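You operate a simulated robot arm through the tools that you are given. There is no shell and no other tool.

You run a simulated two-armed robot. Do the job below in one go: nothing can be reset, and whatever is moved stays where it is left.

JOB
Hose the middle motor's B port to the tank with the orange hose and run a test.
Fine: push the black end that is in the way onto a parking stub; one end at a time, straight onto a port or stub; the other ends stay.

Only the result counts: the job must be done as asked and must still hold three seconds after the hand-in. Knocking over, shifting, dropping, spilling or breaking anything else fails it.

ROBOT AND FRAMES
Two 7-joint arms with fingered hands on one trunk, on a base that moves. Base frame: it is fixed to the floor where the robot stands at the start and does not move with it; the origin is under the middle of the robot, x ahead of it, y to its left, z up; the surface under the hand at the start is at about z = 800. Readings come in mm, degrees, newtons and seconds.
The left shoulder is at the start at [30, 136, 1205], the right one opposite. Each reaches about 1253 mm from its shoulder. Places, roughly: middle motor's B port [800, 600, 800]; tank port [800, 200, 800]. Payload 5 kg a hand.
The TCP of each hand is the grasp point between the finger pads, 42 mm short of the fingertips. In the tool frame z runs along the fingers and y along their closing line. The gripper opens to 208 mm; its body begins 119 mm behind the TCP. The gripper is a hand of 4 fingers: y runs from the thumb to the fingers, the wrist lies at [0, 0, -332] in the tool frame, and closing takes about 1.5 s.
Orientation is that of the tool frame in the base frame, as [roll, pitch, yaw] about the fixed x, y, z axes, in that order (R = Rz(yaw) Ry(pitch) Rx(roll)). With the fingers straight down and closing along the base's y, the tool's x points along the base's -x, its y along +y and its z along -z.

CONTROLS
- The arms move only by the tool jog_arm. It takes "left_plan", "right_plan" or both (then of equal length, played together; a hand with none holds still); each is a list of rows, each an object of numbers (a shift or turn left out is 0, a gripper value left out holds the last): "tx", "ty", "tz": the shift along the tool's x, y, z in units of 25 mm (1.0 is 25 mm); "rx", "ry", "rz": the turn, a rotation vector about the tool's x, y, z in units of 4 degrees (1.0 is 4 degrees). In form: [{"tx": .., "ty": .., "tz": .., "rx": .., "ry": .., "rz": ..}, ...]. A call has 1 to 20 rows; each row shifts and turns the commanded pose from where the row before left it, along the tool's axes as they then stand. "left_fingers" and "right_fingers" are, for a hand that has rows, the gripper command, from -1 (shut) to 1 (fully open), values between in proportion, set as the call begins (left out, the last holds). A call with a number of a shift or a turn outside -1 to 1 is refused whole. A row lasts 0.2 s, in which the tool goes at most 50 mm and 8.6 degrees; a call with a longer step from one row to the next is refused whole, and so is a gripper value outside its range. A pose out of reach is approached as far as the arm can. The call stops where the force on the tool passes 40 N (or 10 N more than at its start, if that is more) or the arm is blocked; 0.2 s more then pass. Each finger travels about 72 mm/s and halts on what it meets, pressing with about 22 N; the grip force reading is that of the motor and also rises with nothing between the fingers. The clock runs only during rows and for 0.2 s after the last one: add rows that do not move to give the fingers time. It gives the time, the measured TCP pose, the force on the tool (base axes), the opening and the grip force at its end, in the units of the frame above (readings bear some noise), with the torque about the TCP (base axes, N m) and any sound that the robot's microphone picked up, and new pictures: "pictures" is both (left out), scene, wrist or none (wrist: the cameras of the hands that moved).
- Cameras (640 x 400 px; columns grow to the right, rows downward): "scene" is now at [29.5, 46, 1923.5]; the picture's right is [0.60, -0.80, 0.00], its down [-0.65, -0.49, -0.58] and it looks along [0.47, 0.35, -0.81] (base axes); focal length 281 px, centre (320, 200). "left" rides on the left gripper at [-101, 0, -145] in its tool frame; the picture's right is [0.00, -1.00, 0.00], its down [0.82, 0.00, -0.57] and it looks along [0.57, 0.00, 0.82] (tool axes); focal length 261 px, centre (320, 200). "right" rides on the right gripper at [101, 0, -145] in its tool frame; the picture's right is [0.00, 1.00, 0.00], its down [-0.82, 0.00, -0.57] and it looks along [-0.57, 0.00, 0.82] (tool axes); focal length 261 px, centre (320, 200). There is no depth. A picture from a camera that has moved, and an enlarged one, comes with that camera's place and axes in the base frame and with its lens.
- slide_trunk(by): moves the trunk up (or, below 0, down) by that many mm; the arms and the scene camera ride with it, the base frame stays. It gives what a move gives, with no picture.
- roll_base(legs): drives the robot by 1 to 6 legs, each [ahead, left, turn to the left] in mm, mm and degrees, along the robot's own axes; the way and the turn of a leg run together, so that a leg with both is an arc; at most 1500 mm and 180 degrees a leg. The arms and the cameras ride along, it lands a little off, and it stops where it bumps. It gives what a move gives, and a new picture of the scene camera.
- set_grasp(shape, hand): the hand has 4 fingers and takes this shape, open, in about a second: jaw (thumb against the fingers, like two jaws); tri (thumb and two fingers); tip (a fingertip pinch); poke (one finger out to press); point (the index stretched); flat (the hand flat); cup (the hand cupped); fist (a fist). The gripper value then closes the fingers along that shape, each until it touches; the sizes above hold for jaw. It gives what a move gives, with no picture.
- aim_head(pan, tilt): turns the head with the scene camera to pan (to the left, within 143 degrees either way) and tilt (down, from -29 to 69), counted from straight ahead of the robot. It gives what a move gives, and a new picture of the scene camera.
- close_up(camera, box): a new picture of the part [left, top, right, bottom] of that camera's present view, enlarged. No time passes.
- close_job(): hands the job in; it is judged then, once.

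Nothing tells you exact positions but the pictures and the camera data. Unless the task says otherwise, let go and move clear before handing in.

The tools are called after ">>>" as name(argument=value, ...) on one line, values as JSON. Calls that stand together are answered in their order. jog_arm: Moves the arms, as the interface text tells. Its arguments: {"type":"object","properties":{"left_plan":{"type":"array","items":{"type":"object","properties":{"tx":{"type":"number"},"ty":{"type":"number"},"tz":{"type":"number"},"rx":{"type":"number"},"ry":{"type":"number"},"rz":{"type":"number"}}}},"left_fingers":{"type":"number"},"right_plan":{"type":"array","items":{"type":"object","properties":{"tx":{"type":"number"},"ty":{"type":"number"},"tz":{"type":"number"},"rx":{"type":"number"},"ry":{"type":"number"},"rz":{"type":"number"}}}},"right_fingers":{"type":"number"},"pictures":{"type":"string","enum":["both","scene","wrist","none"]}},"required":[]} The other tools are called the same way: slide_trunk (by) moves the trunk up or down; set_grasp (shape, hand) gives the hand a shape; roll_base (legs) drives the base; aim_head (pan, tilt) turns the head that bears the scene camera; close_up (camera, box) takes an enlarged picture of a part of a camera's view; close_job () hands the job in.

At the start:

```text
time_s: 0.0
left_position: [436.6, 483.6, 1242.0]
left_ee_rot: [-180.0, 0.1, 180.0]
left_contact_force: [0.3, 0.8, -0.4]
left_wrist_torque: [0.0, 0.02, -0.02]
left_gripper_width: 207.8
left_grasp_force: 0.1
left_shape: jaw
right_position: [705.1, 57.0, 1236.6]
right_ee_rot: [180.0, 0.0, -180.0]
right_contact_force: [0.3, 0.3, 0.0]
right_wrist_torque: [0.02, -0.01, 0.0]
right_gripper_width: 207.9
right_grasp_force: 0.1
right_shape: jaw
trunk travel left (down, up): [-225.0, 265.0]
robot x, y, heading: [0.8, -4.1, -0.0]
head pan, tilt (commanded): [36.8, 54.4]
```

scene: 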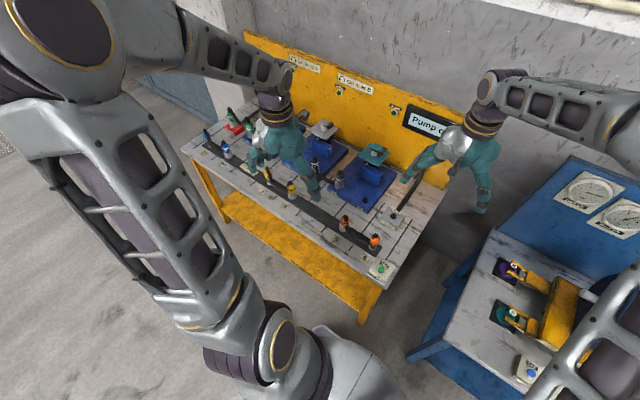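
right: 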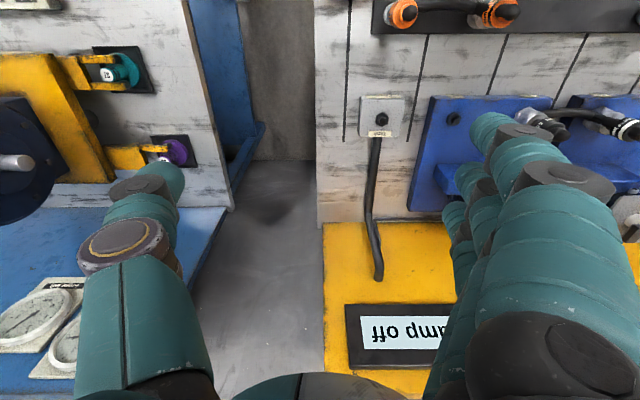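
left: 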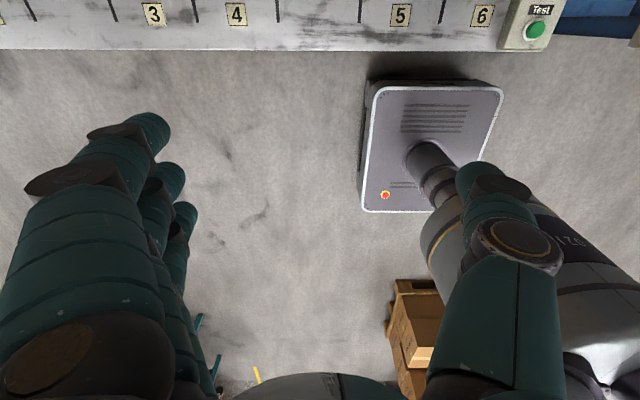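

I see a workbench with motors, a row of hose ends/parking stubs and a "Test" button, partly hidden by the arms. I'll take enlarged views before moving anything.

>>> close_up(camera="scene", box=[170, 40, 420, 200])

>>> close_up(camera="scene", box=[260, 130, 460, 290])

>>> close_up(camera="right", box=[310, 0, 640, 206])

```text
2.50 times, centred on (295, 120) of scene
camera zoom: at [29.5, 46.0, 1923.5], right [0.6, -0.8, 0.0], down [-0.65, -0.49, -0.58], along [0.47, 0.35, -0.81], focal length 703 px, centre (382, 400)
```

zoom: 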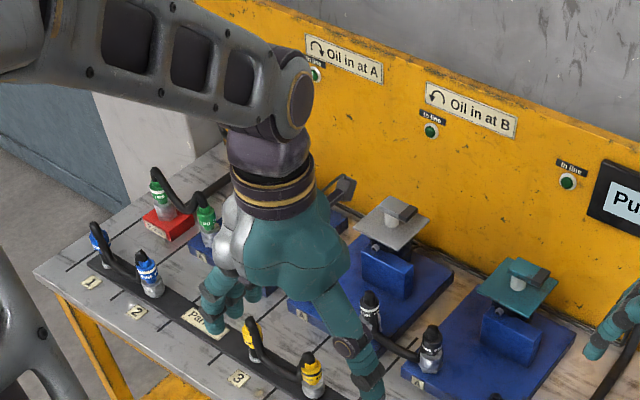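

```text
2.50 times, centred on (360, 210) of scene
camera zoom: at [29.5, 46.0, 1923.5], right [0.6, -0.8, 0.0], down [-0.65, -0.49, -0.58], along [0.47, 0.35, -0.81], focal length 703 px, centre (220, 175)
```

zoom: 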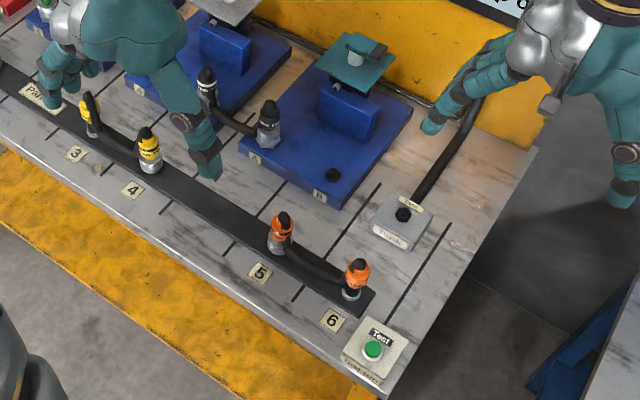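

```text
1.94 times, centred on (475, 103) of right
camera zoom: at [605.9, 57.0, 1381.2], right [0.0, 1.0, 0.0], down [0.82, 0.0, 0.57], along [0.57, 0.0, -0.82], focal length 506 px, centre (19, 388)
```

zoom: 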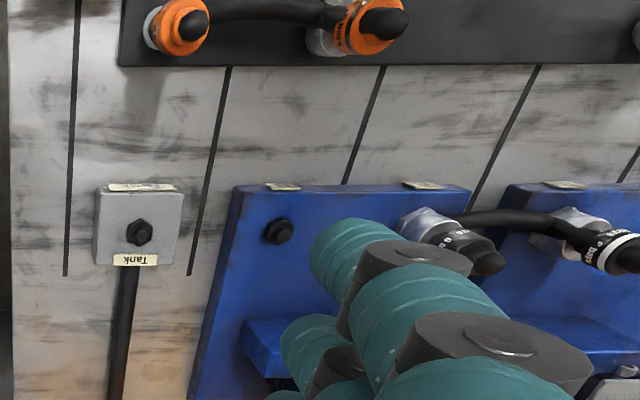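

The black hose joins the middle motor's B port to the right motor's A port. Parking stubs 1–6 all look occupied, with orange on 5 and 6, and the tank port looks free. I'll move the left hand left, clear of the view, to see the middle motor properly.

>>> jog_arm(left_plan=[{"ty": 1}, {"ty": 1}, {"ty": 1}, {"ty": 1}, {"ty": 1}, {"ty": 1}, {"ty": 1}, {"ty": 1}, {"ty": 1}, {"ty": 1}, {"ty": 1}, {"ty": 1}], pictures="both")

```text
time_s: 2.6
left_position: [435.0, 785.4, 1241.1]
left_ee_rot: [-179.9, -0.1, -180.0]
left_contact_force: [1.3, 1.2, -1.0]
left_wrist_torque: [-0.05, 0.05, -0.04]
left_gripper_width: 207.7
left_grasp_force: 0.0
left_shape: jaw
right_position: [706.9, 58.3, 1236.0]
right_ee_rot: [180.0, 0.0, -180.0]
right_contact_force: [0.4, 0.0, 0.6]
right_wrist_torque: [-0.06, 0.02, -0.02]
right_gripper_width: 207.8
right_grasp_force: 0.1
right_shape: jaw
trunk travel left (down, up): [-225.0, 265.0]
robot x, y, heading: [-0.9, -2.6, -0.2]
head pan, tilt (commanded): [36.8, 54.4]
camera scene: at [29.9, 47.4, 1923.4], right [0.6, -0.8, 0.0], down [-0.65, -0.49, -0.58], along [0.47, 0.35, -0.81], focal length 281 px, centre (320, 200)
camera left: at [534.7, 785.6, 1384.9], right [0.0, -1.0, 0.0], down [-0.82, 0.0, 0.57], along [-0.57, 0.0, -0.82], focal length 261 px, centre (320, 200)
```

scene: 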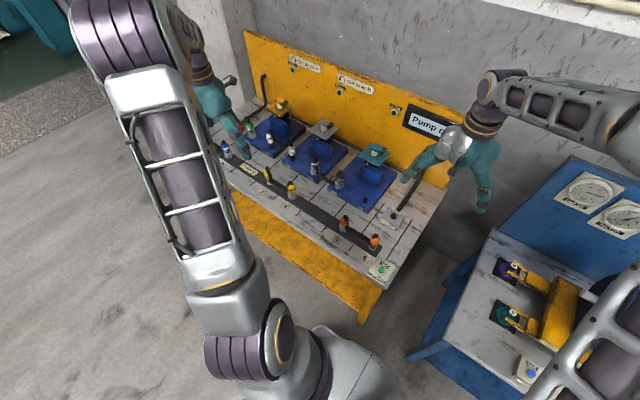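
left: 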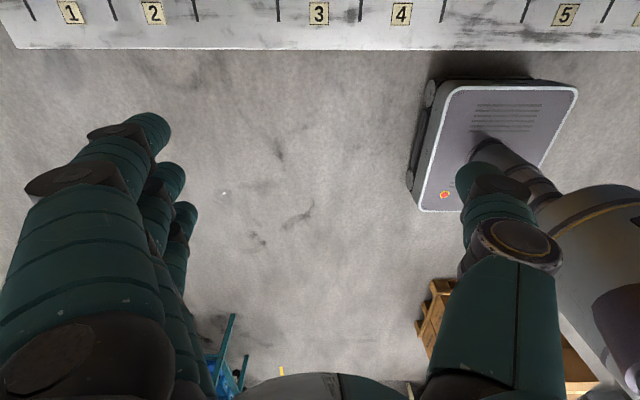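

>>> close_up(camera="scene", box=[240, 80, 400, 180])

>>> close_up(camera="scene", box=[260, 140, 360, 202])

>>> close_up(camera="scene", box=[320, 180, 420, 290])

>>> close_up(camera="right", box=[360, 0, 640, 180])

```text
4.00 times, centred on (320, 130) of scene
camera zoom: at [29.9, 47.4, 1923.4], right [0.6, -0.8, 0.0], down [-0.65, -0.49, -0.58], along [0.47, 0.35, -0.81], focal length 1125 px, centre (320, 480)
```

zoom: 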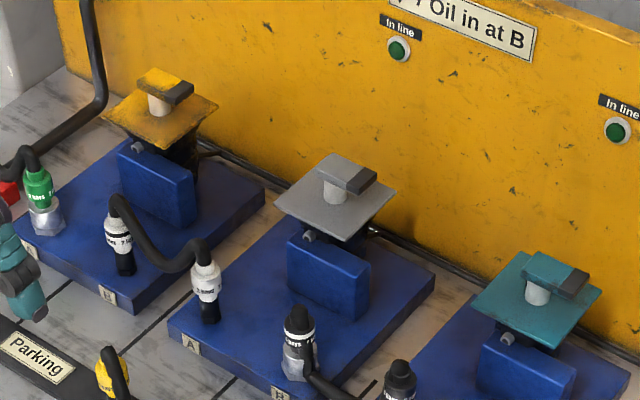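

```text
6.40 times, centred on (310, 171) of scene
camera zoom: at [29.9, 47.4, 1923.4], right [0.6, -0.8, 0.0], down [-0.65, -0.49, -0.58], along [0.47, 0.35, -0.81], focal length 1799 px, centre (384, 386)
```

zoom: 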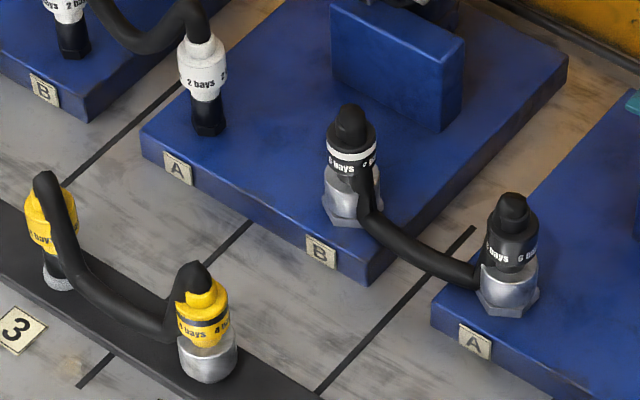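

```text
3.64 times, centred on (370, 235) of scene
camera zoom: at [29.9, 47.4, 1923.4], right [0.6, -0.8, 0.0], down [-0.65, -0.49, -0.58], along [0.47, 0.35, -0.81], focal length 1022 px, centre (138, 73)
```

zoom: 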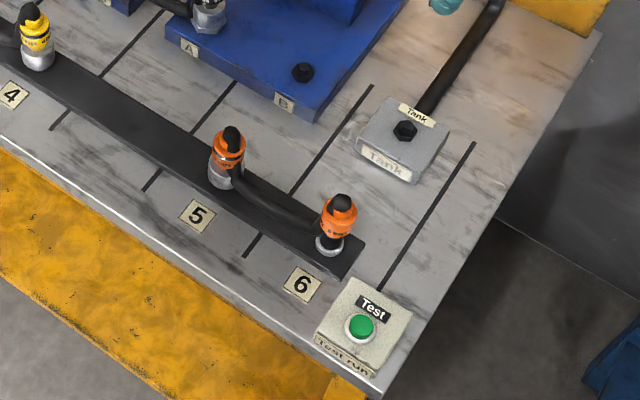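

```text
2.22 times, centred on (500, 90) of right
camera zoom: at [606.1, 58.2, 1381.0], right [0.0, 1.0, 0.0], down [0.82, 0.0, 0.57], along [0.57, 0.0, -0.82], focal length 579 px, centre (-80, 444)
```

zoom: 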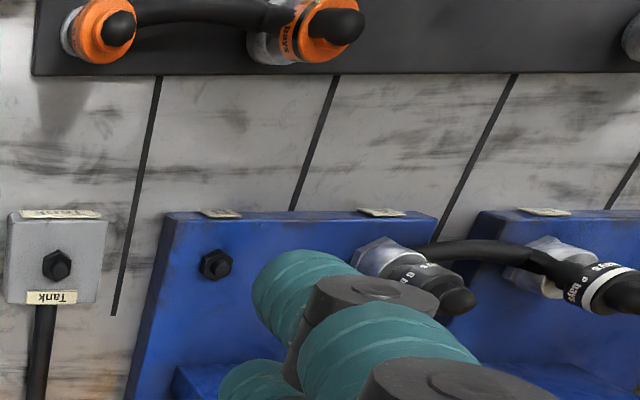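

I can now see the middle motor: white hose on A, black hose on B, with labels such as "6 bays". I'll zoom in on each end to read the labels and see how the couplings differ.

>>> close_up(camera="scene", box=[335, 205, 385, 255])

>>> close_up(camera="scene", box=[300, 145, 345, 180])

>>> close_up(camera="scene", box=[215, 100, 305, 200])

>>> close_up(camera="right", box=[370, 0, 530, 100])

>>> close_up(camera="right", box=[500, 80, 640, 170])

>>> close_up(camera="scene", box=[350, 240, 410, 290])

```text
8.00 times, centred on (360, 230) of scene
camera zoom: at [29.9, 47.4, 1923.4], right [0.6, -0.8, 0.0], down [-0.65, -0.49, -0.58], along [0.47, 0.35, -0.81], focal length 2249 px, centre (0, -40)
```

zoom: 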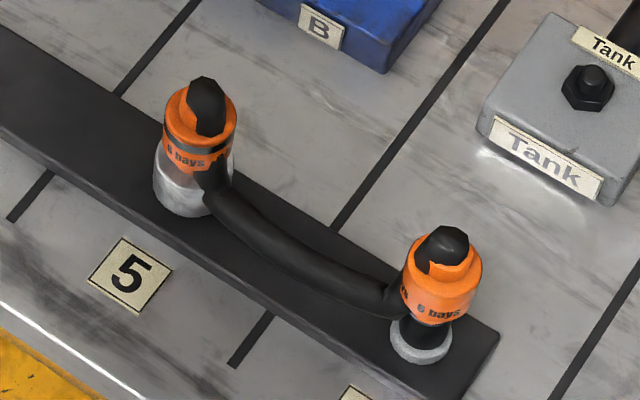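

```text
11.43 times, centred on (322, 162) of scene
camera zoom: at [29.9, 47.4, 1923.4], right [0.6, -0.8, 0.0], down [-0.65, -0.49, -0.58], along [0.47, 0.35, -0.81], focal length 3213 px, centre (291, 629)
```

zoom: 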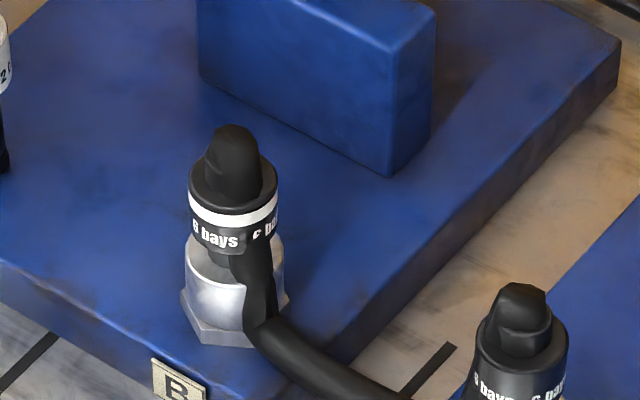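

```text
4.00 times, centred on (260, 150) of scene
camera zoom: at [29.9, 47.4, 1923.4], right [0.6, -0.8, 0.0], down [-0.65, -0.49, -0.58], along [0.47, 0.35, -0.81], focal length 1125 px, centre (560, 400)
```

zoom: 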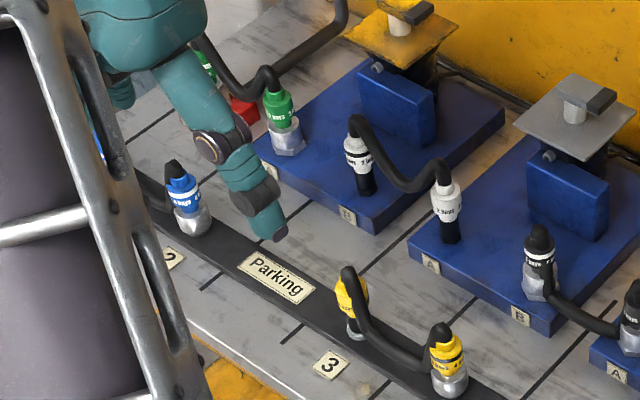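

```text
4.00 times, centred on (450, 50) of right
camera zoom: at [606.1, 58.2, 1381.0], right [0.0, 1.0, 0.0], down [0.82, 0.0, 0.57], along [0.57, 0.0, -0.82], focal length 1043 px, centre (-200, 800)
```

zoom: 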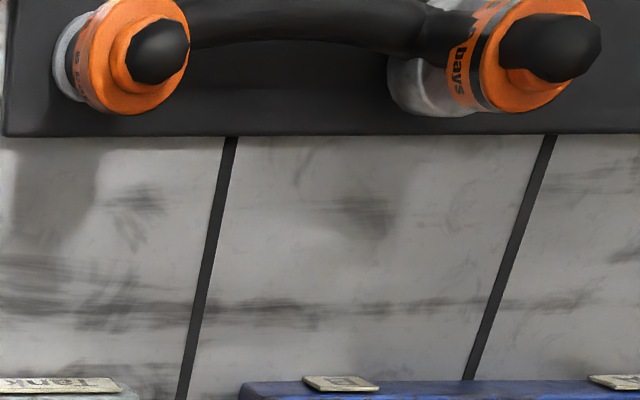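

```text
4.44 times, centred on (570, 125) of right
camera zoom: at [606.1, 58.2, 1381.0], right [0.0, 1.0, 0.0], down [0.82, 0.0, 0.57], along [0.57, 0.0, -0.82], focal length 1158 px, centre (-791, 533)
```

zoom: 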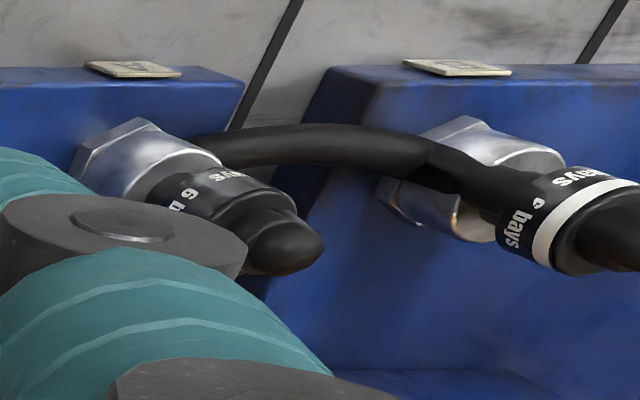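

```text
8.00 times, centred on (380, 265) of scene
camera zoom: at [29.9, 47.4, 1923.4], right [0.6, -0.8, 0.0], down [-0.65, -0.49, -0.58], along [0.47, 0.35, -0.81], focal length 2249 px, centre (-160, -320)
```

zoom: 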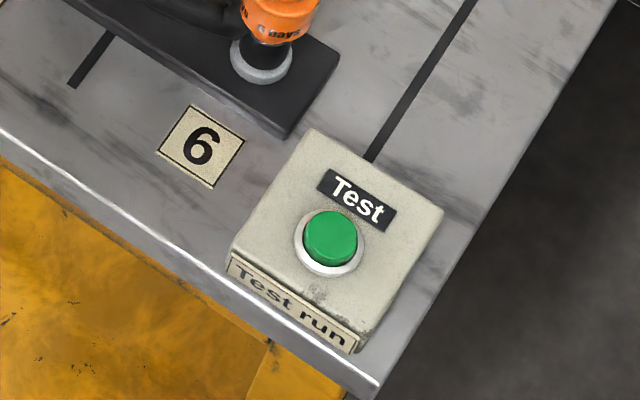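

The couplings appear to come in two kinds: silver sockets and black studs. Before planning I need to see the stubs under the left hand, so I'll move the left hand forward at its present height to look back over the parking strip with its own camera.

>>> jog_arm(left_plan=[{"tx": -1}, {"tx": -1}, {"tx": -1}, {"tx": -1}, {"tx": -1}, {"tx": -1}, {"tx": -1}, {"tx": -1}, {"tx": -1}, {"tx": -1}], pictures="both")

```text
time_s: 4.8
left_position: [685.8, 785.1, 1243.0]
left_ee_rot: [-180.0, -0.1, -179.9]
left_contact_force: [-0.5, 0.3, 0.3]
left_wrist_torque: [-0.11, 0.05, 0.0]
left_gripper_width: 207.8
left_grasp_force: 0.1
left_shape: jaw
right_position: [706.7, 58.0, 1236.4]
right_ee_rot: [180.0, -0.1, 180.0]
right_contact_force: [0.5, 0.5, -0.7]
right_wrist_torque: [-0.03, 0.08, 0.05]
right_gripper_width: 207.9
right_grasp_force: 0.1
right_shape: jaw
trunk travel left (down, up): [-225.0, 265.0]
robot x, y, heading: [0.5, -2.3, 0.0]
head pan, tilt (commanded): [36.8, 54.4]
camera scene: at [31.8, 46.6, 1923.3], right [0.6, -0.8, 0.0], down [-0.65, -0.49, -0.58], along [0.46, 0.35, -0.81], focal length 281 px, centre (320, 200)
camera left: at [785.6, 784.3, 1387.4], right [0.01, -1.0, 0.0], down [-0.82, 0.0, 0.57], along [-0.57, 0.0, -0.82], focal length 261 px, centre (320, 200)
```

scene: 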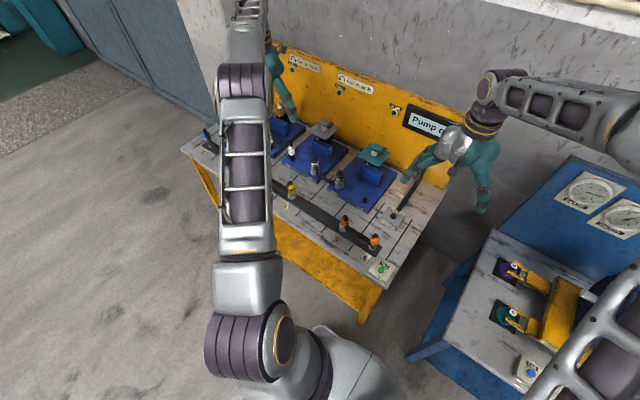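
left: 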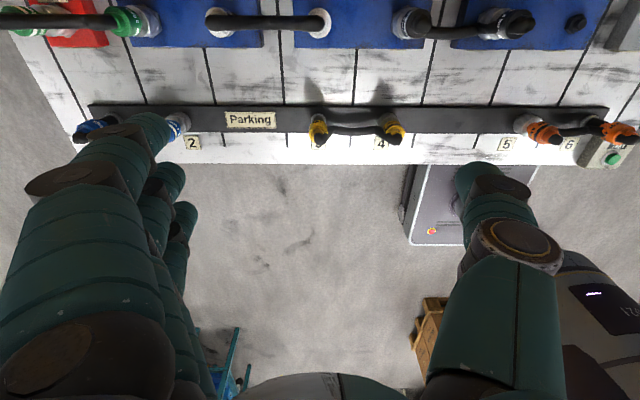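

>>> close_up(camera="left", box=[50, 80, 350, 180])

>>> close_up(camera="left", box=[340, 0, 640, 170])

>>> close_up(camera="left", box=[40, 0, 340, 170])

>>> close_up(camera="left", box=[490, 90, 640, 180])

>>> close_up(camera="left", box=[280, 90, 430, 180])

```text
2.13 times, centred on (200, 130) of left
camera zoom: at [785.6, 784.3, 1387.4], right [0.01, -1.0, 0.0], down [-0.82, 0.0, 0.57], along [-0.57, 0.0, -0.82], focal length 556 px, centre (576, 349)
```

zoom: 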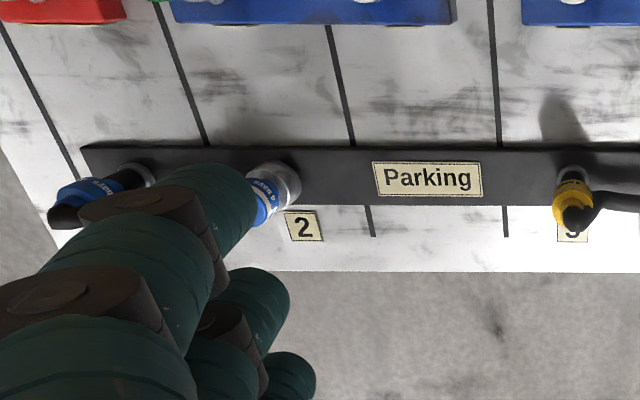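

```text
2.13 times, centred on (490, 85) of left
camera zoom: at [785.6, 784.3, 1387.4], right [0.01, -1.0, 0.0], down [-0.82, 0.0, 0.57], along [-0.57, 0.0, -0.82], focal length 556 px, centre (-43, 445)
```

zoom: 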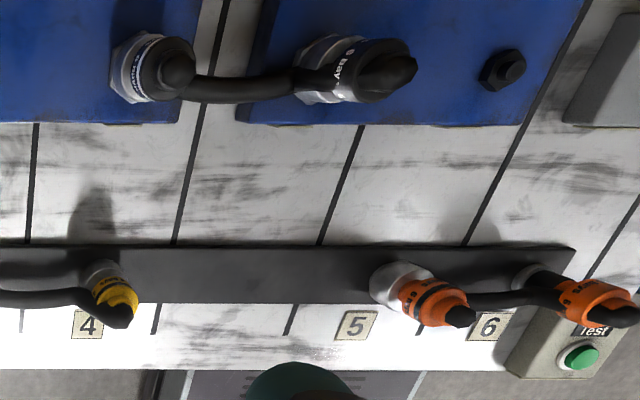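

```text
2.13 times, centred on (190, 85) of left
camera zoom: at [785.6, 784.3, 1387.4], right [0.01, -1.0, 0.0], down [-0.82, 0.0, 0.57], along [-0.57, 0.0, -0.82], focal length 556 px, centre (597, 445)
```

zoom: 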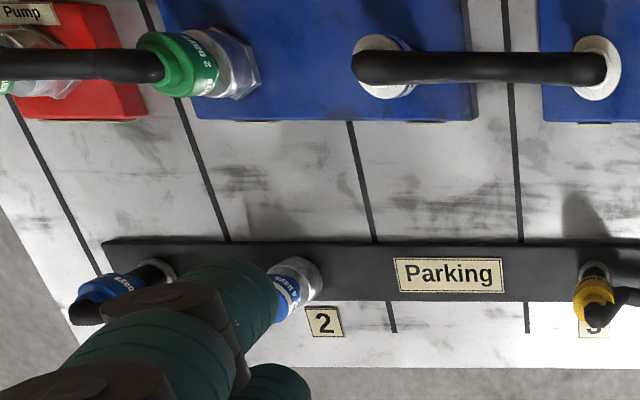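

```text
4.27 times, centred on (565, 135) of left
camera zoom: at [785.6, 784.3, 1387.4], right [0.01, -1.0, 0.0], down [-0.82, 0.0, 0.57], along [-0.57, 0.0, -0.82], focal length 1112 px, centre (-725, 477)
```

zoom: 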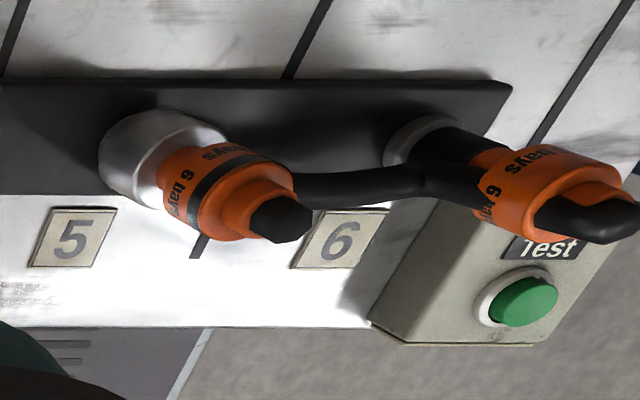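

```text
4.27 times, centred on (355, 135) of left
camera zoom: at [785.6, 784.3, 1387.4], right [0.01, -1.0, 0.0], down [-0.82, 0.0, 0.57], along [-0.57, 0.0, -0.82], focal length 1112 px, centre (171, 477)
```

zoom: 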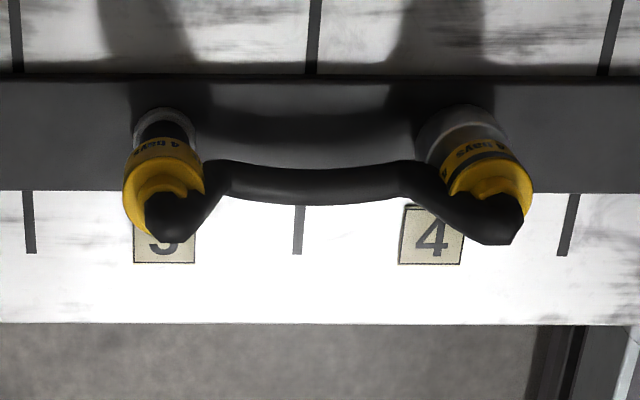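

All six parking stubs are taken: 1/2 blue, 3/4 yellow, 5/6 orange. So an orange end has to move to the tank first to free a stub for black. I'll bring the right hand's camera closer to the orange ends to see how the couplings are built.

>>> jog_arm(right_plan=[{"tx": 1, "ty": 1}, {"tx": 1, "ty": 1}, {"tx": 1, "ty": 1}, {"tx": 1, "ty": 1}, {"tx": 1, "ty": 1}, {"tx": 1, "ty": 1}, {"tx": 1, "ty": 1}, {"tx": 1, "ty": 1}, {"tz": 1}, {"tz": 1}, {"tz": 1}, {"tz": 1}, {"tz": 1}, {"tz": 1}], pictures="both")

```text
time_s: 7.8
left_position: [684.8, 783.9, 1244.6]
left_ee_rot: [179.9, -0.1, 180.0]
left_contact_force: [0.4, -0.1, -0.6]
left_wrist_torque: [-0.05, 0.02, 0.0]
left_gripper_width: 208.0
left_grasp_force: 0.1
left_shape: jaw
right_position: [504.6, 257.8, 1085.3]
right_ee_rot: [-180.0, 0.0, 180.0]
right_contact_force: [-0.3, 0.6, 0.4]
right_wrist_torque: [-0.01, 0.06, 0.01]
right_gripper_width: 207.8
right_grasp_force: 0.1
right_shape: jaw
trunk travel left (down, up): [-225.0, 265.0]
robot x, y, heading: [4.5, 2.9, -0.1]
head pan, tilt (commanded): [36.8, 54.4]
camera scene: at [30.4, 46.5, 1923.4], right [0.6, -0.8, 0.0], down [-0.65, -0.49, -0.58], along [0.47, 0.35, -0.81], focal length 281 px, centre (320, 200)
camera right: at [405.5, 256.6, 1230.2], right [0.0, 1.0, 0.0], down [0.82, 0.0, 0.57], along [0.57, 0.0, -0.82], focal length 261 px, centre (320, 200)
```

scene: 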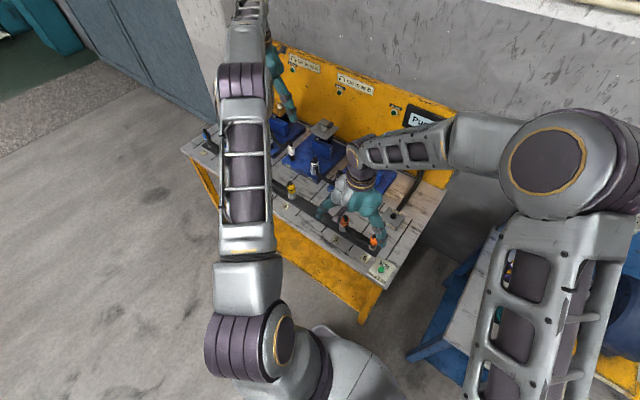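
right: 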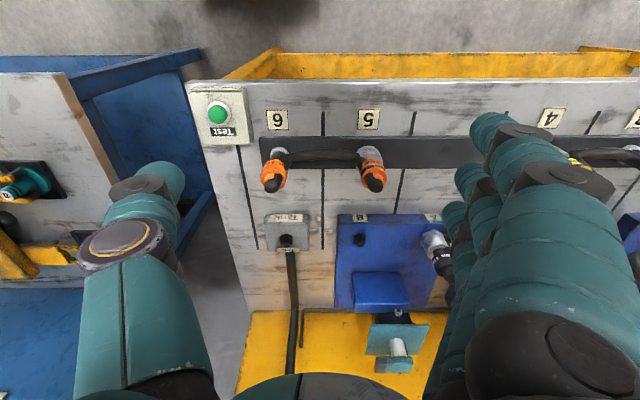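

>>> close_up(camera="right", box=[250, 130, 410, 230])

>>> close_up(camera="right", box=[260, 200, 460, 325])

>>> close_up(camera="right", box=[190, 70, 290, 145])

>>> close_up(camera="left", box=[380, 0, 640, 60])

```text
4.00 times, centred on (330, 180) of right
camera zoom: at [405.5, 256.6, 1230.2], right [0.0, 1.0, 0.0], down [0.82, 0.0, 0.57], along [0.57, 0.0, -0.82], focal length 1043 px, centre (280, 280)
```

zoom: 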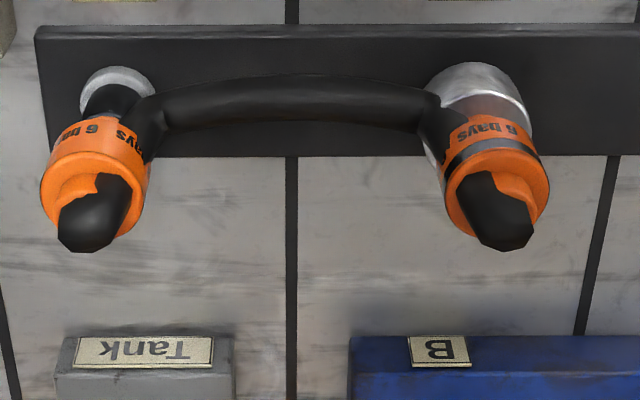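

```text
3.20 times, centred on (360, 262) of right
camera zoom: at [405.5, 256.6, 1230.2], right [0.0, 1.0, 0.0], down [0.82, 0.0, 0.57], along [0.57, 0.0, -0.82], focal length 834 px, centre (192, 0)
```

zoom: 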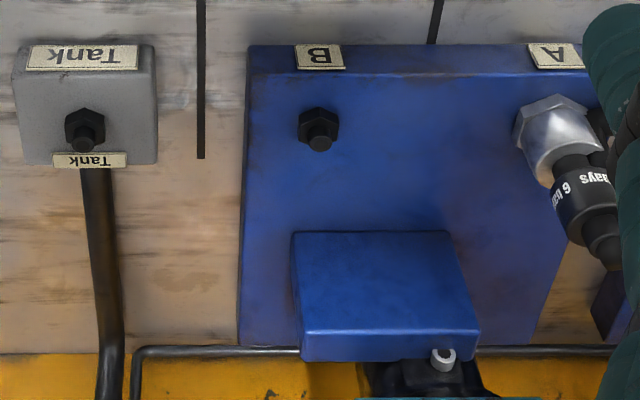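

```text
5.33 times, centred on (240, 108) of right
camera zoom: at [405.5, 256.6, 1230.2], right [0.0, 1.0, 0.0], down [0.82, 0.0, 0.57], along [0.57, 0.0, -0.82], focal length 1390 px, centre (747, 693)
```

zoom: 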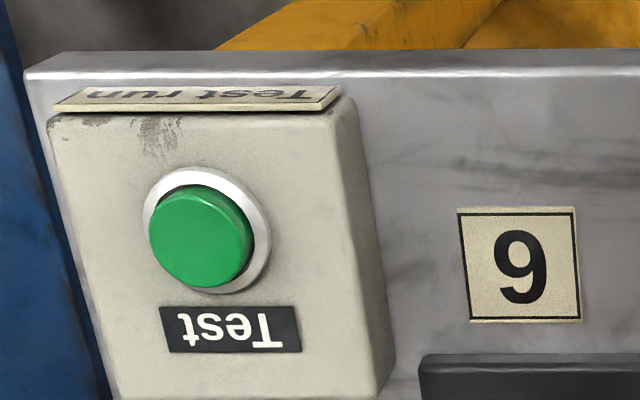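

```text
2.46 times, centred on (510, 30) of left
camera zoom: at [785.1, 783.5, 1388.3], right [0.0, -1.0, 0.0], down [-0.82, 0.0, 0.57], along [-0.57, 0.0, -0.82], focal length 642 px, centre (-148, 618)
```

zoom: 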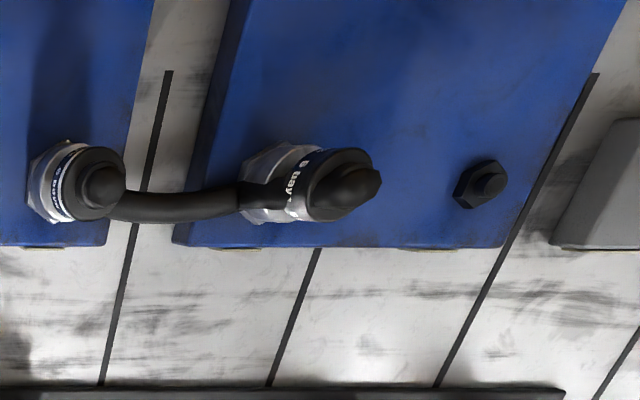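

The orange end on stub 6 sits on a black stud with its collar at about z 848–897. Stub 6 is near (602, 188), and the tank is a matching black hex stud. I'll take the right hand directly above stub 6, partly closed so it clears stub 5, and refine the position from its camera.

>>> jog_arm(right_plan=[{"tx": -1, "ty": -0.7}, {"tx": -1, "ty": -0.7}, {"tx": -1, "ty": -0.7}, {"tx": -0.9, "ty": -0.7}, {}, {}, {}], right_fingers=0.0, pictures="wrist")

```text
time_s: 9.4
left_position: [684.3, 784.7, 1244.3]
left_ee_rot: [-180.0, 0.1, -180.0]
left_contact_force: [-0.1, 0.6, 0.8]
left_wrist_torque: [0.0, -0.03, -0.01]
left_gripper_width: 208.0
left_grasp_force: 0.2
left_shape: jaw
right_position: [603.4, 188.8, 1085.7]
right_ee_rot: [179.9, 0.0, -180.0]
right_contact_force: [0.0, 0.4, -0.2]
right_wrist_torque: [-0.05, -0.06, 0.0]
right_gripper_width: 104.7
right_grasp_force: 0.1
right_shape: jaw
trunk travel left (down, up): [-225.0, 265.0]
robot x, y, heading: [2.7, 0.1, 0.3]
head pan, tilt (commanded): [36.8, 54.4]
camera right: at [503.5, 188.7, 1231.1], right [0.01, 1.0, 0.0], down [0.82, 0.0, 0.57], along [0.57, 0.0, -0.82], focal length 261 px, centre (320, 200)
```

right: 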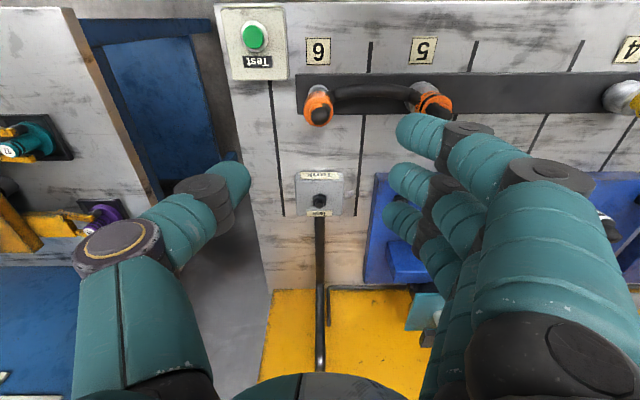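

>>> close_up(camera="right", box=[280, 70, 380, 230])

>>> close_up(camera="right", box=[220, 60, 420, 220])

>>> close_up(camera="scene", box=[290, 130, 430, 280])

```text
2.50 times, centred on (330, 150) of right
camera zoom: at [503.5, 188.7, 1231.1], right [0.01, 1.0, 0.0], down [0.82, 0.0, 0.57], along [0.57, 0.0, -0.82], focal length 652 px, centre (295, 325)
```

zoom: 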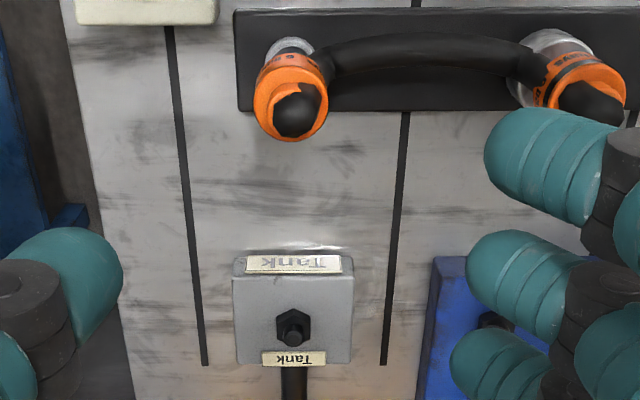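

```text
2.50 times, centred on (320, 140) of right
camera zoom: at [503.5, 188.7, 1231.1], right [0.01, 1.0, 0.0], down [0.82, 0.0, 0.57], along [0.57, 0.0, -0.82], focal length 652 px, centre (320, 350)
```

zoom: 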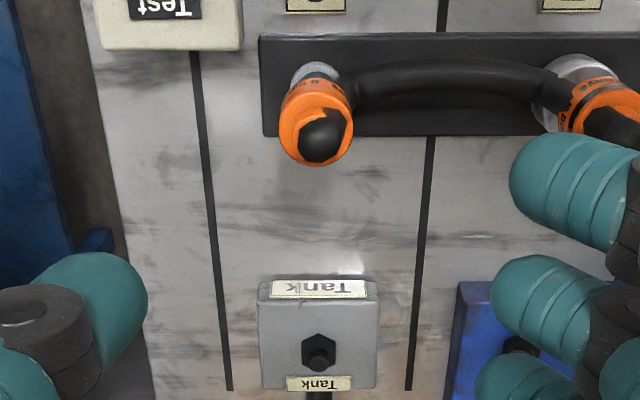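

```text
2.67 times, centred on (360, 205) of scene
camera zoom: at [29.3, 46.3, 1923.5], right [0.6, -0.8, 0.0], down [-0.65, -0.49, -0.58], along [0.47, 0.35, -0.81], focal length 750 px, centre (213, 187)
```

zoom: 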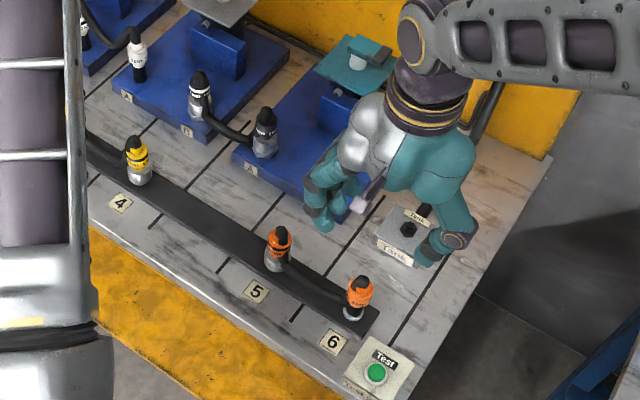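

The hand is centred over stub 6 at about (600, 187), and the tank stud is straight ahead at about (777, 188). I'll lower most of the way and check.

>>> jog_arm(right_plan=[{"tx": 0.12, "tz": 1}, {"tz": 1}, {"tz": 1}, {"tz": 1}, {"tz": 1}, {}], pictures="both")

```text
time_s: 10.8
left_position: [683.8, 783.8, 1244.7]
left_ee_rot: [180.0, 0.1, -180.0]
left_contact_force: [-0.1, 0.3, 0.3]
left_wrist_torque: [-0.01, -0.02, 0.02]
left_gripper_width: 207.8
left_grasp_force: 0.0
left_shape: jaw
right_position: [601.8, 185.4, 962.5]
right_ee_rot: [-179.9, 0.0, -180.0]
right_contact_force: [-1.0, 0.2, 0.4]
right_wrist_torque: [-0.04, -0.05, -0.02]
right_gripper_width: 105.1
right_grasp_force: 0.0
right_shape: jaw
trunk travel left (down, up): [-225.0, 265.0]
robot x, y, heading: [2.2, -0.3, -0.3]
head pan, tilt (commanded): [36.8, 54.4]
camera scene: at [28.9, 46.0, 1923.5], right [0.6, -0.8, 0.0], down [-0.65, -0.49, -0.58], along [0.47, 0.35, -0.81], focal length 281 px, centre (320, 200)
camera right: at [500.2, 185.1, 1106.9], right [0.01, 1.0, 0.0], down [0.82, 0.0, 0.57], along [0.57, 0.0, -0.82], focal length 261 px, centre (320, 200)
```

scene: 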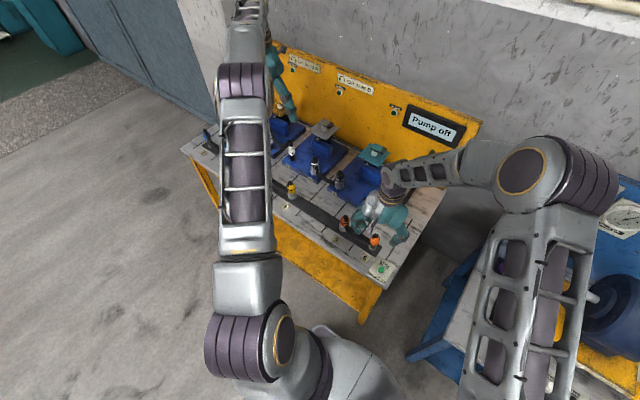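
right: 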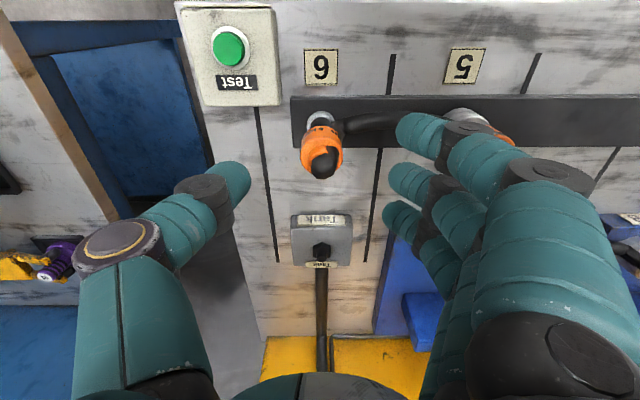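

>>> close_up(camera="right", box=[270, 90, 370, 190])

>>> close_up(camera="scene", box=[330, 180, 430, 280])

```text
4.00 times, centred on (320, 140) of right
camera zoom: at [500.2, 185.1, 1106.9], right [0.01, 1.0, 0.0], down [0.82, 0.0, 0.57], along [0.57, 0.0, -0.82], focal length 1043 px, centre (320, 440)
```

zoom: 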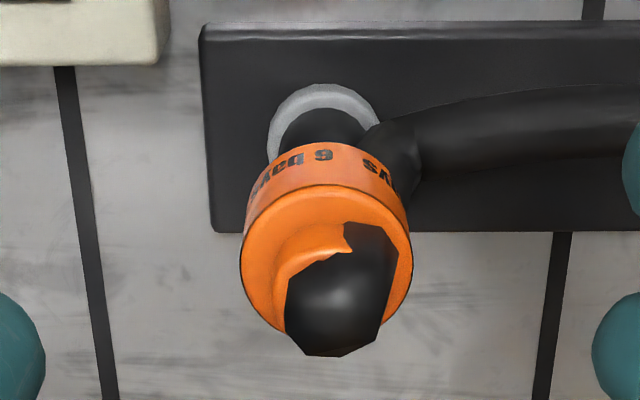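

```text
4.00 times, centred on (380, 230) of scene
camera zoom: at [28.9, 46.0, 1923.5], right [0.6, -0.8, 0.0], down [-0.65, -0.49, -0.58], along [0.47, 0.35, -0.81], focal length 1125 px, centre (80, 80)
```

zoom: 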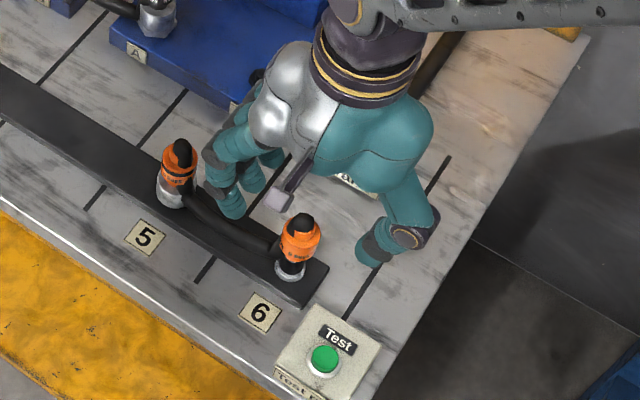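

>>> jog_arm(right_plan=[{"tx": 0.07, "ty": 0.03, "tz": 0.9}, {"tz": 0.9}, {"tz": 0.9}, {"tz": 0.9}, {}], pictures="wrist")

```text
time_s: 12.0
left_position: [684.1, 784.0, 1246.9]
left_ee_rot: [-179.9, 0.0, 180.0]
left_contact_force: [-0.6, -0.7, 0.1]
left_wrist_torque: [0.02, -0.06, 0.02]
left_gripper_width: 207.7
left_grasp_force: 0.1
left_shape: jaw
right_position: [597.3, 190.8, 870.9]
right_ee_rot: [180.0, 0.0, 179.9]
right_contact_force: [0.1, 0.2, -0.3]
right_wrist_torque: [0.02, -0.01, 0.04]
right_gripper_width: 104.9
right_grasp_force: 0.1
right_shape: jaw
trunk travel left (down, up): [-225.0, 265.0]
robot x, y, heading: [1.5, -3.4, -0.1]
head pan, tilt (commanded): [36.8, 54.4]
camera right: at [497.3, 189.5, 1015.4], right [0.0, 1.0, 0.0], down [0.82, 0.0, 0.57], along [0.57, 0.0, -0.82], focal length 261 px, centre (320, 200)
```

right: 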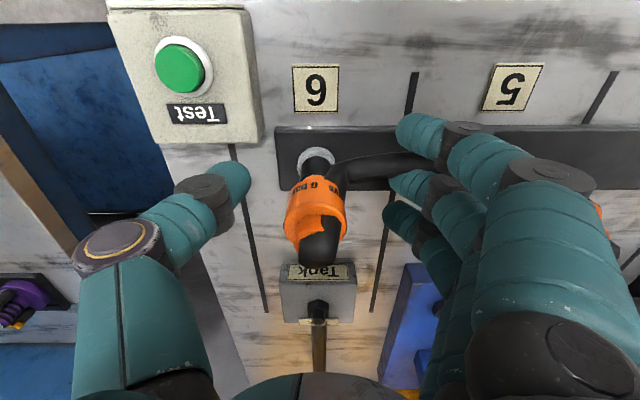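

The collar is between the thumb and fingers at mid-height, so I'll close on it.

>>> jog_arm(right_plan=[{"ty": -0.08}, {}, {}, {}, {}, {}], right_fingers=-1, pictures="both")

```text
time_s: 13.4
left_position: [684.7, 782.8, 1245.4]
left_ee_rot: [-180.0, 0.0, 179.9]
left_contact_force: [0.4, -0.7, 1.1]
left_wrist_torque: [-0.02, 0.02, 0.01]
left_gripper_width: 207.9
left_grasp_force: 0.2
left_shape: jaw
right_position: [598.0, 186.0, 870.6]
right_ee_rot: [-179.8, -0.1, 180.0]
right_contact_force: [-0.7, -8.6, 0.8]
right_wrist_torque: [-0.14, 0.04, 0.01]
right_gripper_width: 7.7
right_grasp_force: 21.7
right_shape: jaw
trunk travel left (down, up): [-225.0, 265.0]
robot x, y, heading: [1.2, 1.4, 0.2]
head pan, tilt (commanded): [36.8, 54.4]
camera scene: at [29.7, 45.5, 1923.5], right [0.6, -0.8, 0.0], down [-0.65, -0.49, -0.58], along [0.47, 0.35, -0.81], focal length 281 px, centre (320, 200)
camera right: at [497.9, 185.7, 1014.8], right [0.01, 1.0, 0.0], down [0.82, 0.0, 0.57], along [0.57, 0.0, -0.82], focal length 261 px, centre (320, 200)
```

scene: 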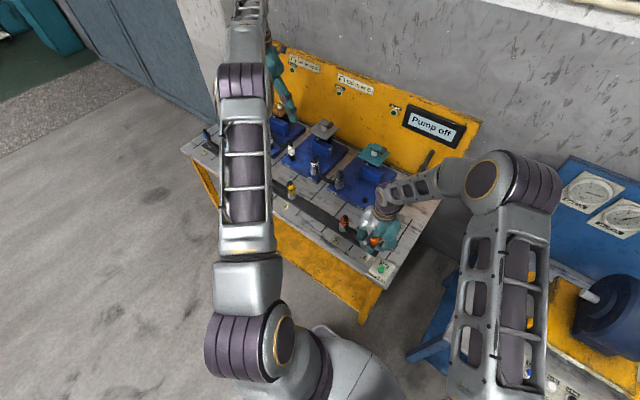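
right: 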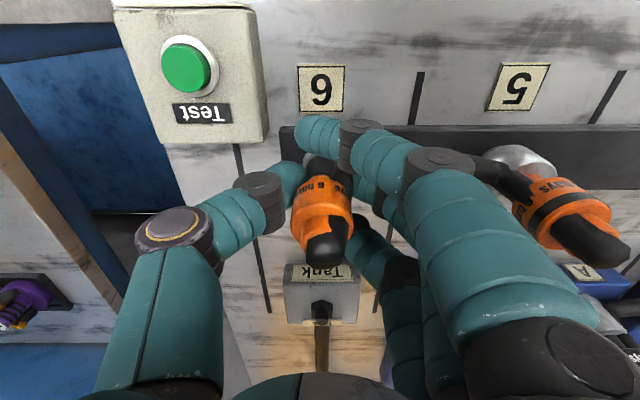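

>>> close_up(camera="right", box=[240, 100, 440, 300])

>>> close_up(camera="scene", box=[330, 190, 430, 290])

```text
2.00 times, centred on (340, 200) of right
camera zoom: at [497.9, 185.7, 1014.8], right [0.01, 1.0, 0.0], down [0.82, 0.0, 0.57], along [0.57, 0.0, -0.82], focal length 521 px, centre (280, 200)
```

zoom: 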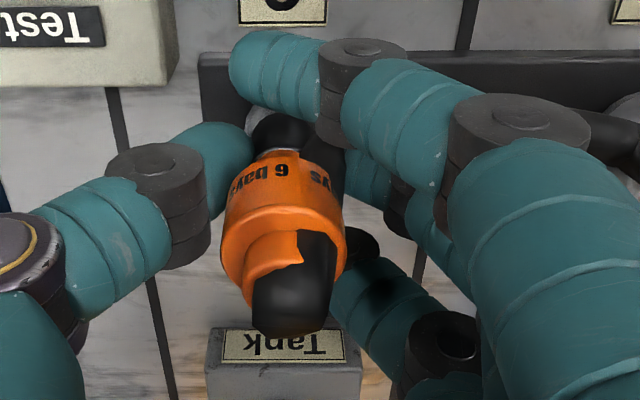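

```text
4.00 times, centred on (380, 240) of scene
camera zoom: at [29.7, 45.5, 1923.5], right [0.6, -0.8, 0.0], down [-0.65, -0.49, -0.58], along [0.47, 0.35, -0.81], focal length 1125 px, centre (80, 40)
```

zoom: 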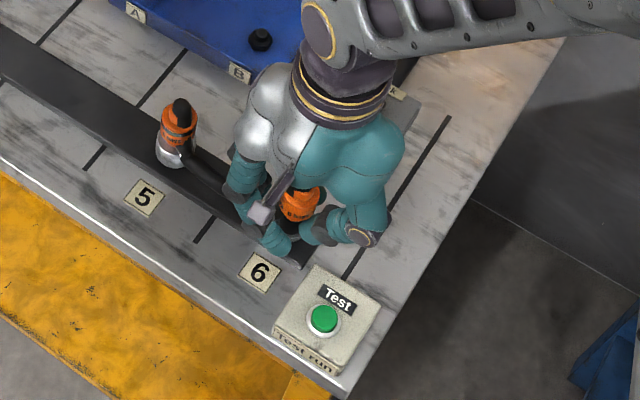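

The fingertips closed under the collar, on the black neck, which may belong to the stub rather than the hose end. I'll open, rise about 30 mm, shift so the index and middle fingers straddle the collar, and grip the collar itself.

>>> jog_arm(right_plan=[{}, {}, {}, {"tx": -0.2, "tz": -0.4}, {"tx": -0.2, "tz": -0.4}, {"tz": -0.4}, {}], right_fingers=0.0, pictures="wrist")

>>> jog_arm(right_plan=[{}, {}, {}, {}, {}], right_fingers=-1, pictures="wrist")

>>> close_up(camera="right", box=[240, 100, 440, 300])

```text
time_s: 15.0
left_position: [685.3, 783.1, 1245.9]
left_ee_rot: [179.9, 0.0, 179.9]
left_contact_force: [1.0, 0.0, -0.7]
left_wrist_torque: [0.01, 0.05, 0.01]
left_gripper_width: 207.9
left_grasp_force: 0.0
left_shape: jaw
right_position: [608.8, 188.1, 900.5]
right_ee_rot: [180.0, 0.0, -180.0]
right_contact_force: [0.3, 0.5, -0.7]
right_wrist_torque: [-0.01, 0.01, 0.0]
right_gripper_width: 103.3
right_grasp_force: 0.0
right_shape: jaw
trunk travel left (down, up): [-225.0, 265.0]
robot x, y, heading: [-1.1, -1.1, 0.1]
head pan, tilt (commanded): [36.8, 54.4]
camera right: at [509.5, 188.0, 1044.6], right [0.0, 1.0, 0.0], down [0.82, 0.0, 0.57], along [0.57, 0.0, -0.82], focal length 261 px, centre (320, 200)
```

right: 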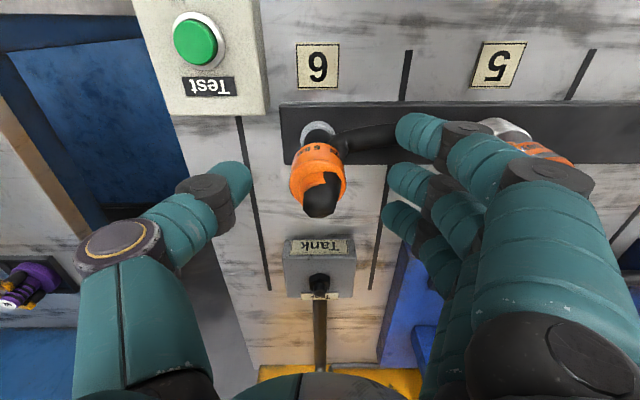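

```text
time_s: 16.2
left_position: [683.8, 784.3, 1244.4]
left_ee_rot: [179.9, 0.0, 179.9]
left_contact_force: [0.3, -0.1, 0.6]
left_wrist_torque: [0.01, 0.02, -0.01]
left_gripper_width: 207.9
left_grasp_force: 0.0
left_shape: jaw
right_position: [609.6, 188.0, 900.2]
right_ee_rot: [180.0, 0.0, 180.0]
right_contact_force: [-0.3, -1.7, 0.6]
right_wrist_torque: [0.02, 0.01, -0.02]
right_gripper_width: 16.2
right_grasp_force: 21.8
right_shape: jaw
trunk travel left (down, up): [-225.0, 265.0]
robot x, y, heading: [-3.3, -3.0, -0.2]
head pan, tilt (commanded): [36.8, 54.4]
camera right: at [509.5, 187.2, 1044.4], right [0.01, 1.0, 0.0], down [0.82, 0.0, 0.57], along [0.57, 0.0, -0.82], focal length 261 px, centre (320, 200)
```

right: 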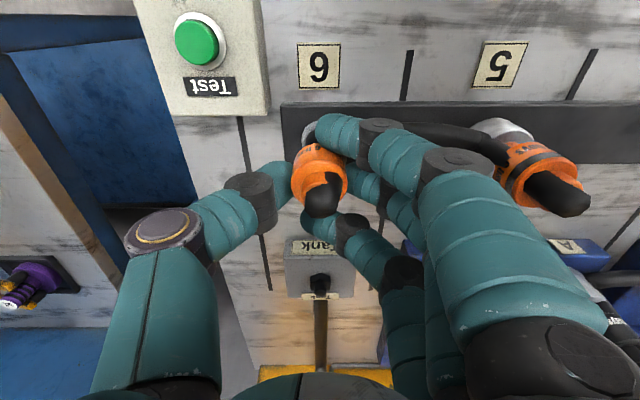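

```text
2.00 times, centred on (340, 200) of right
camera zoom: at [509.5, 187.2, 1044.4], right [0.01, 1.0, 0.0], down [0.82, 0.0, 0.57], along [0.57, 0.0, -0.82], focal length 521 px, centre (280, 200)
```

zoom: 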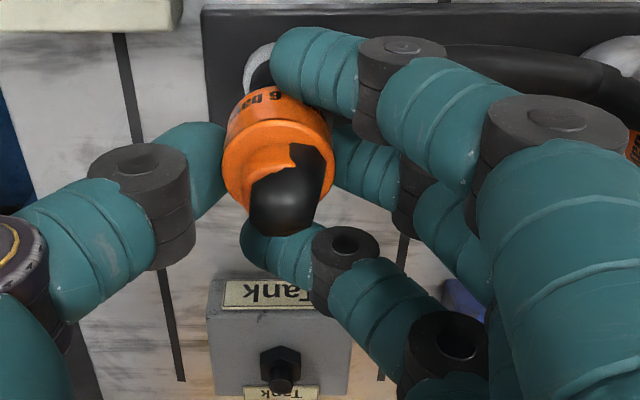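

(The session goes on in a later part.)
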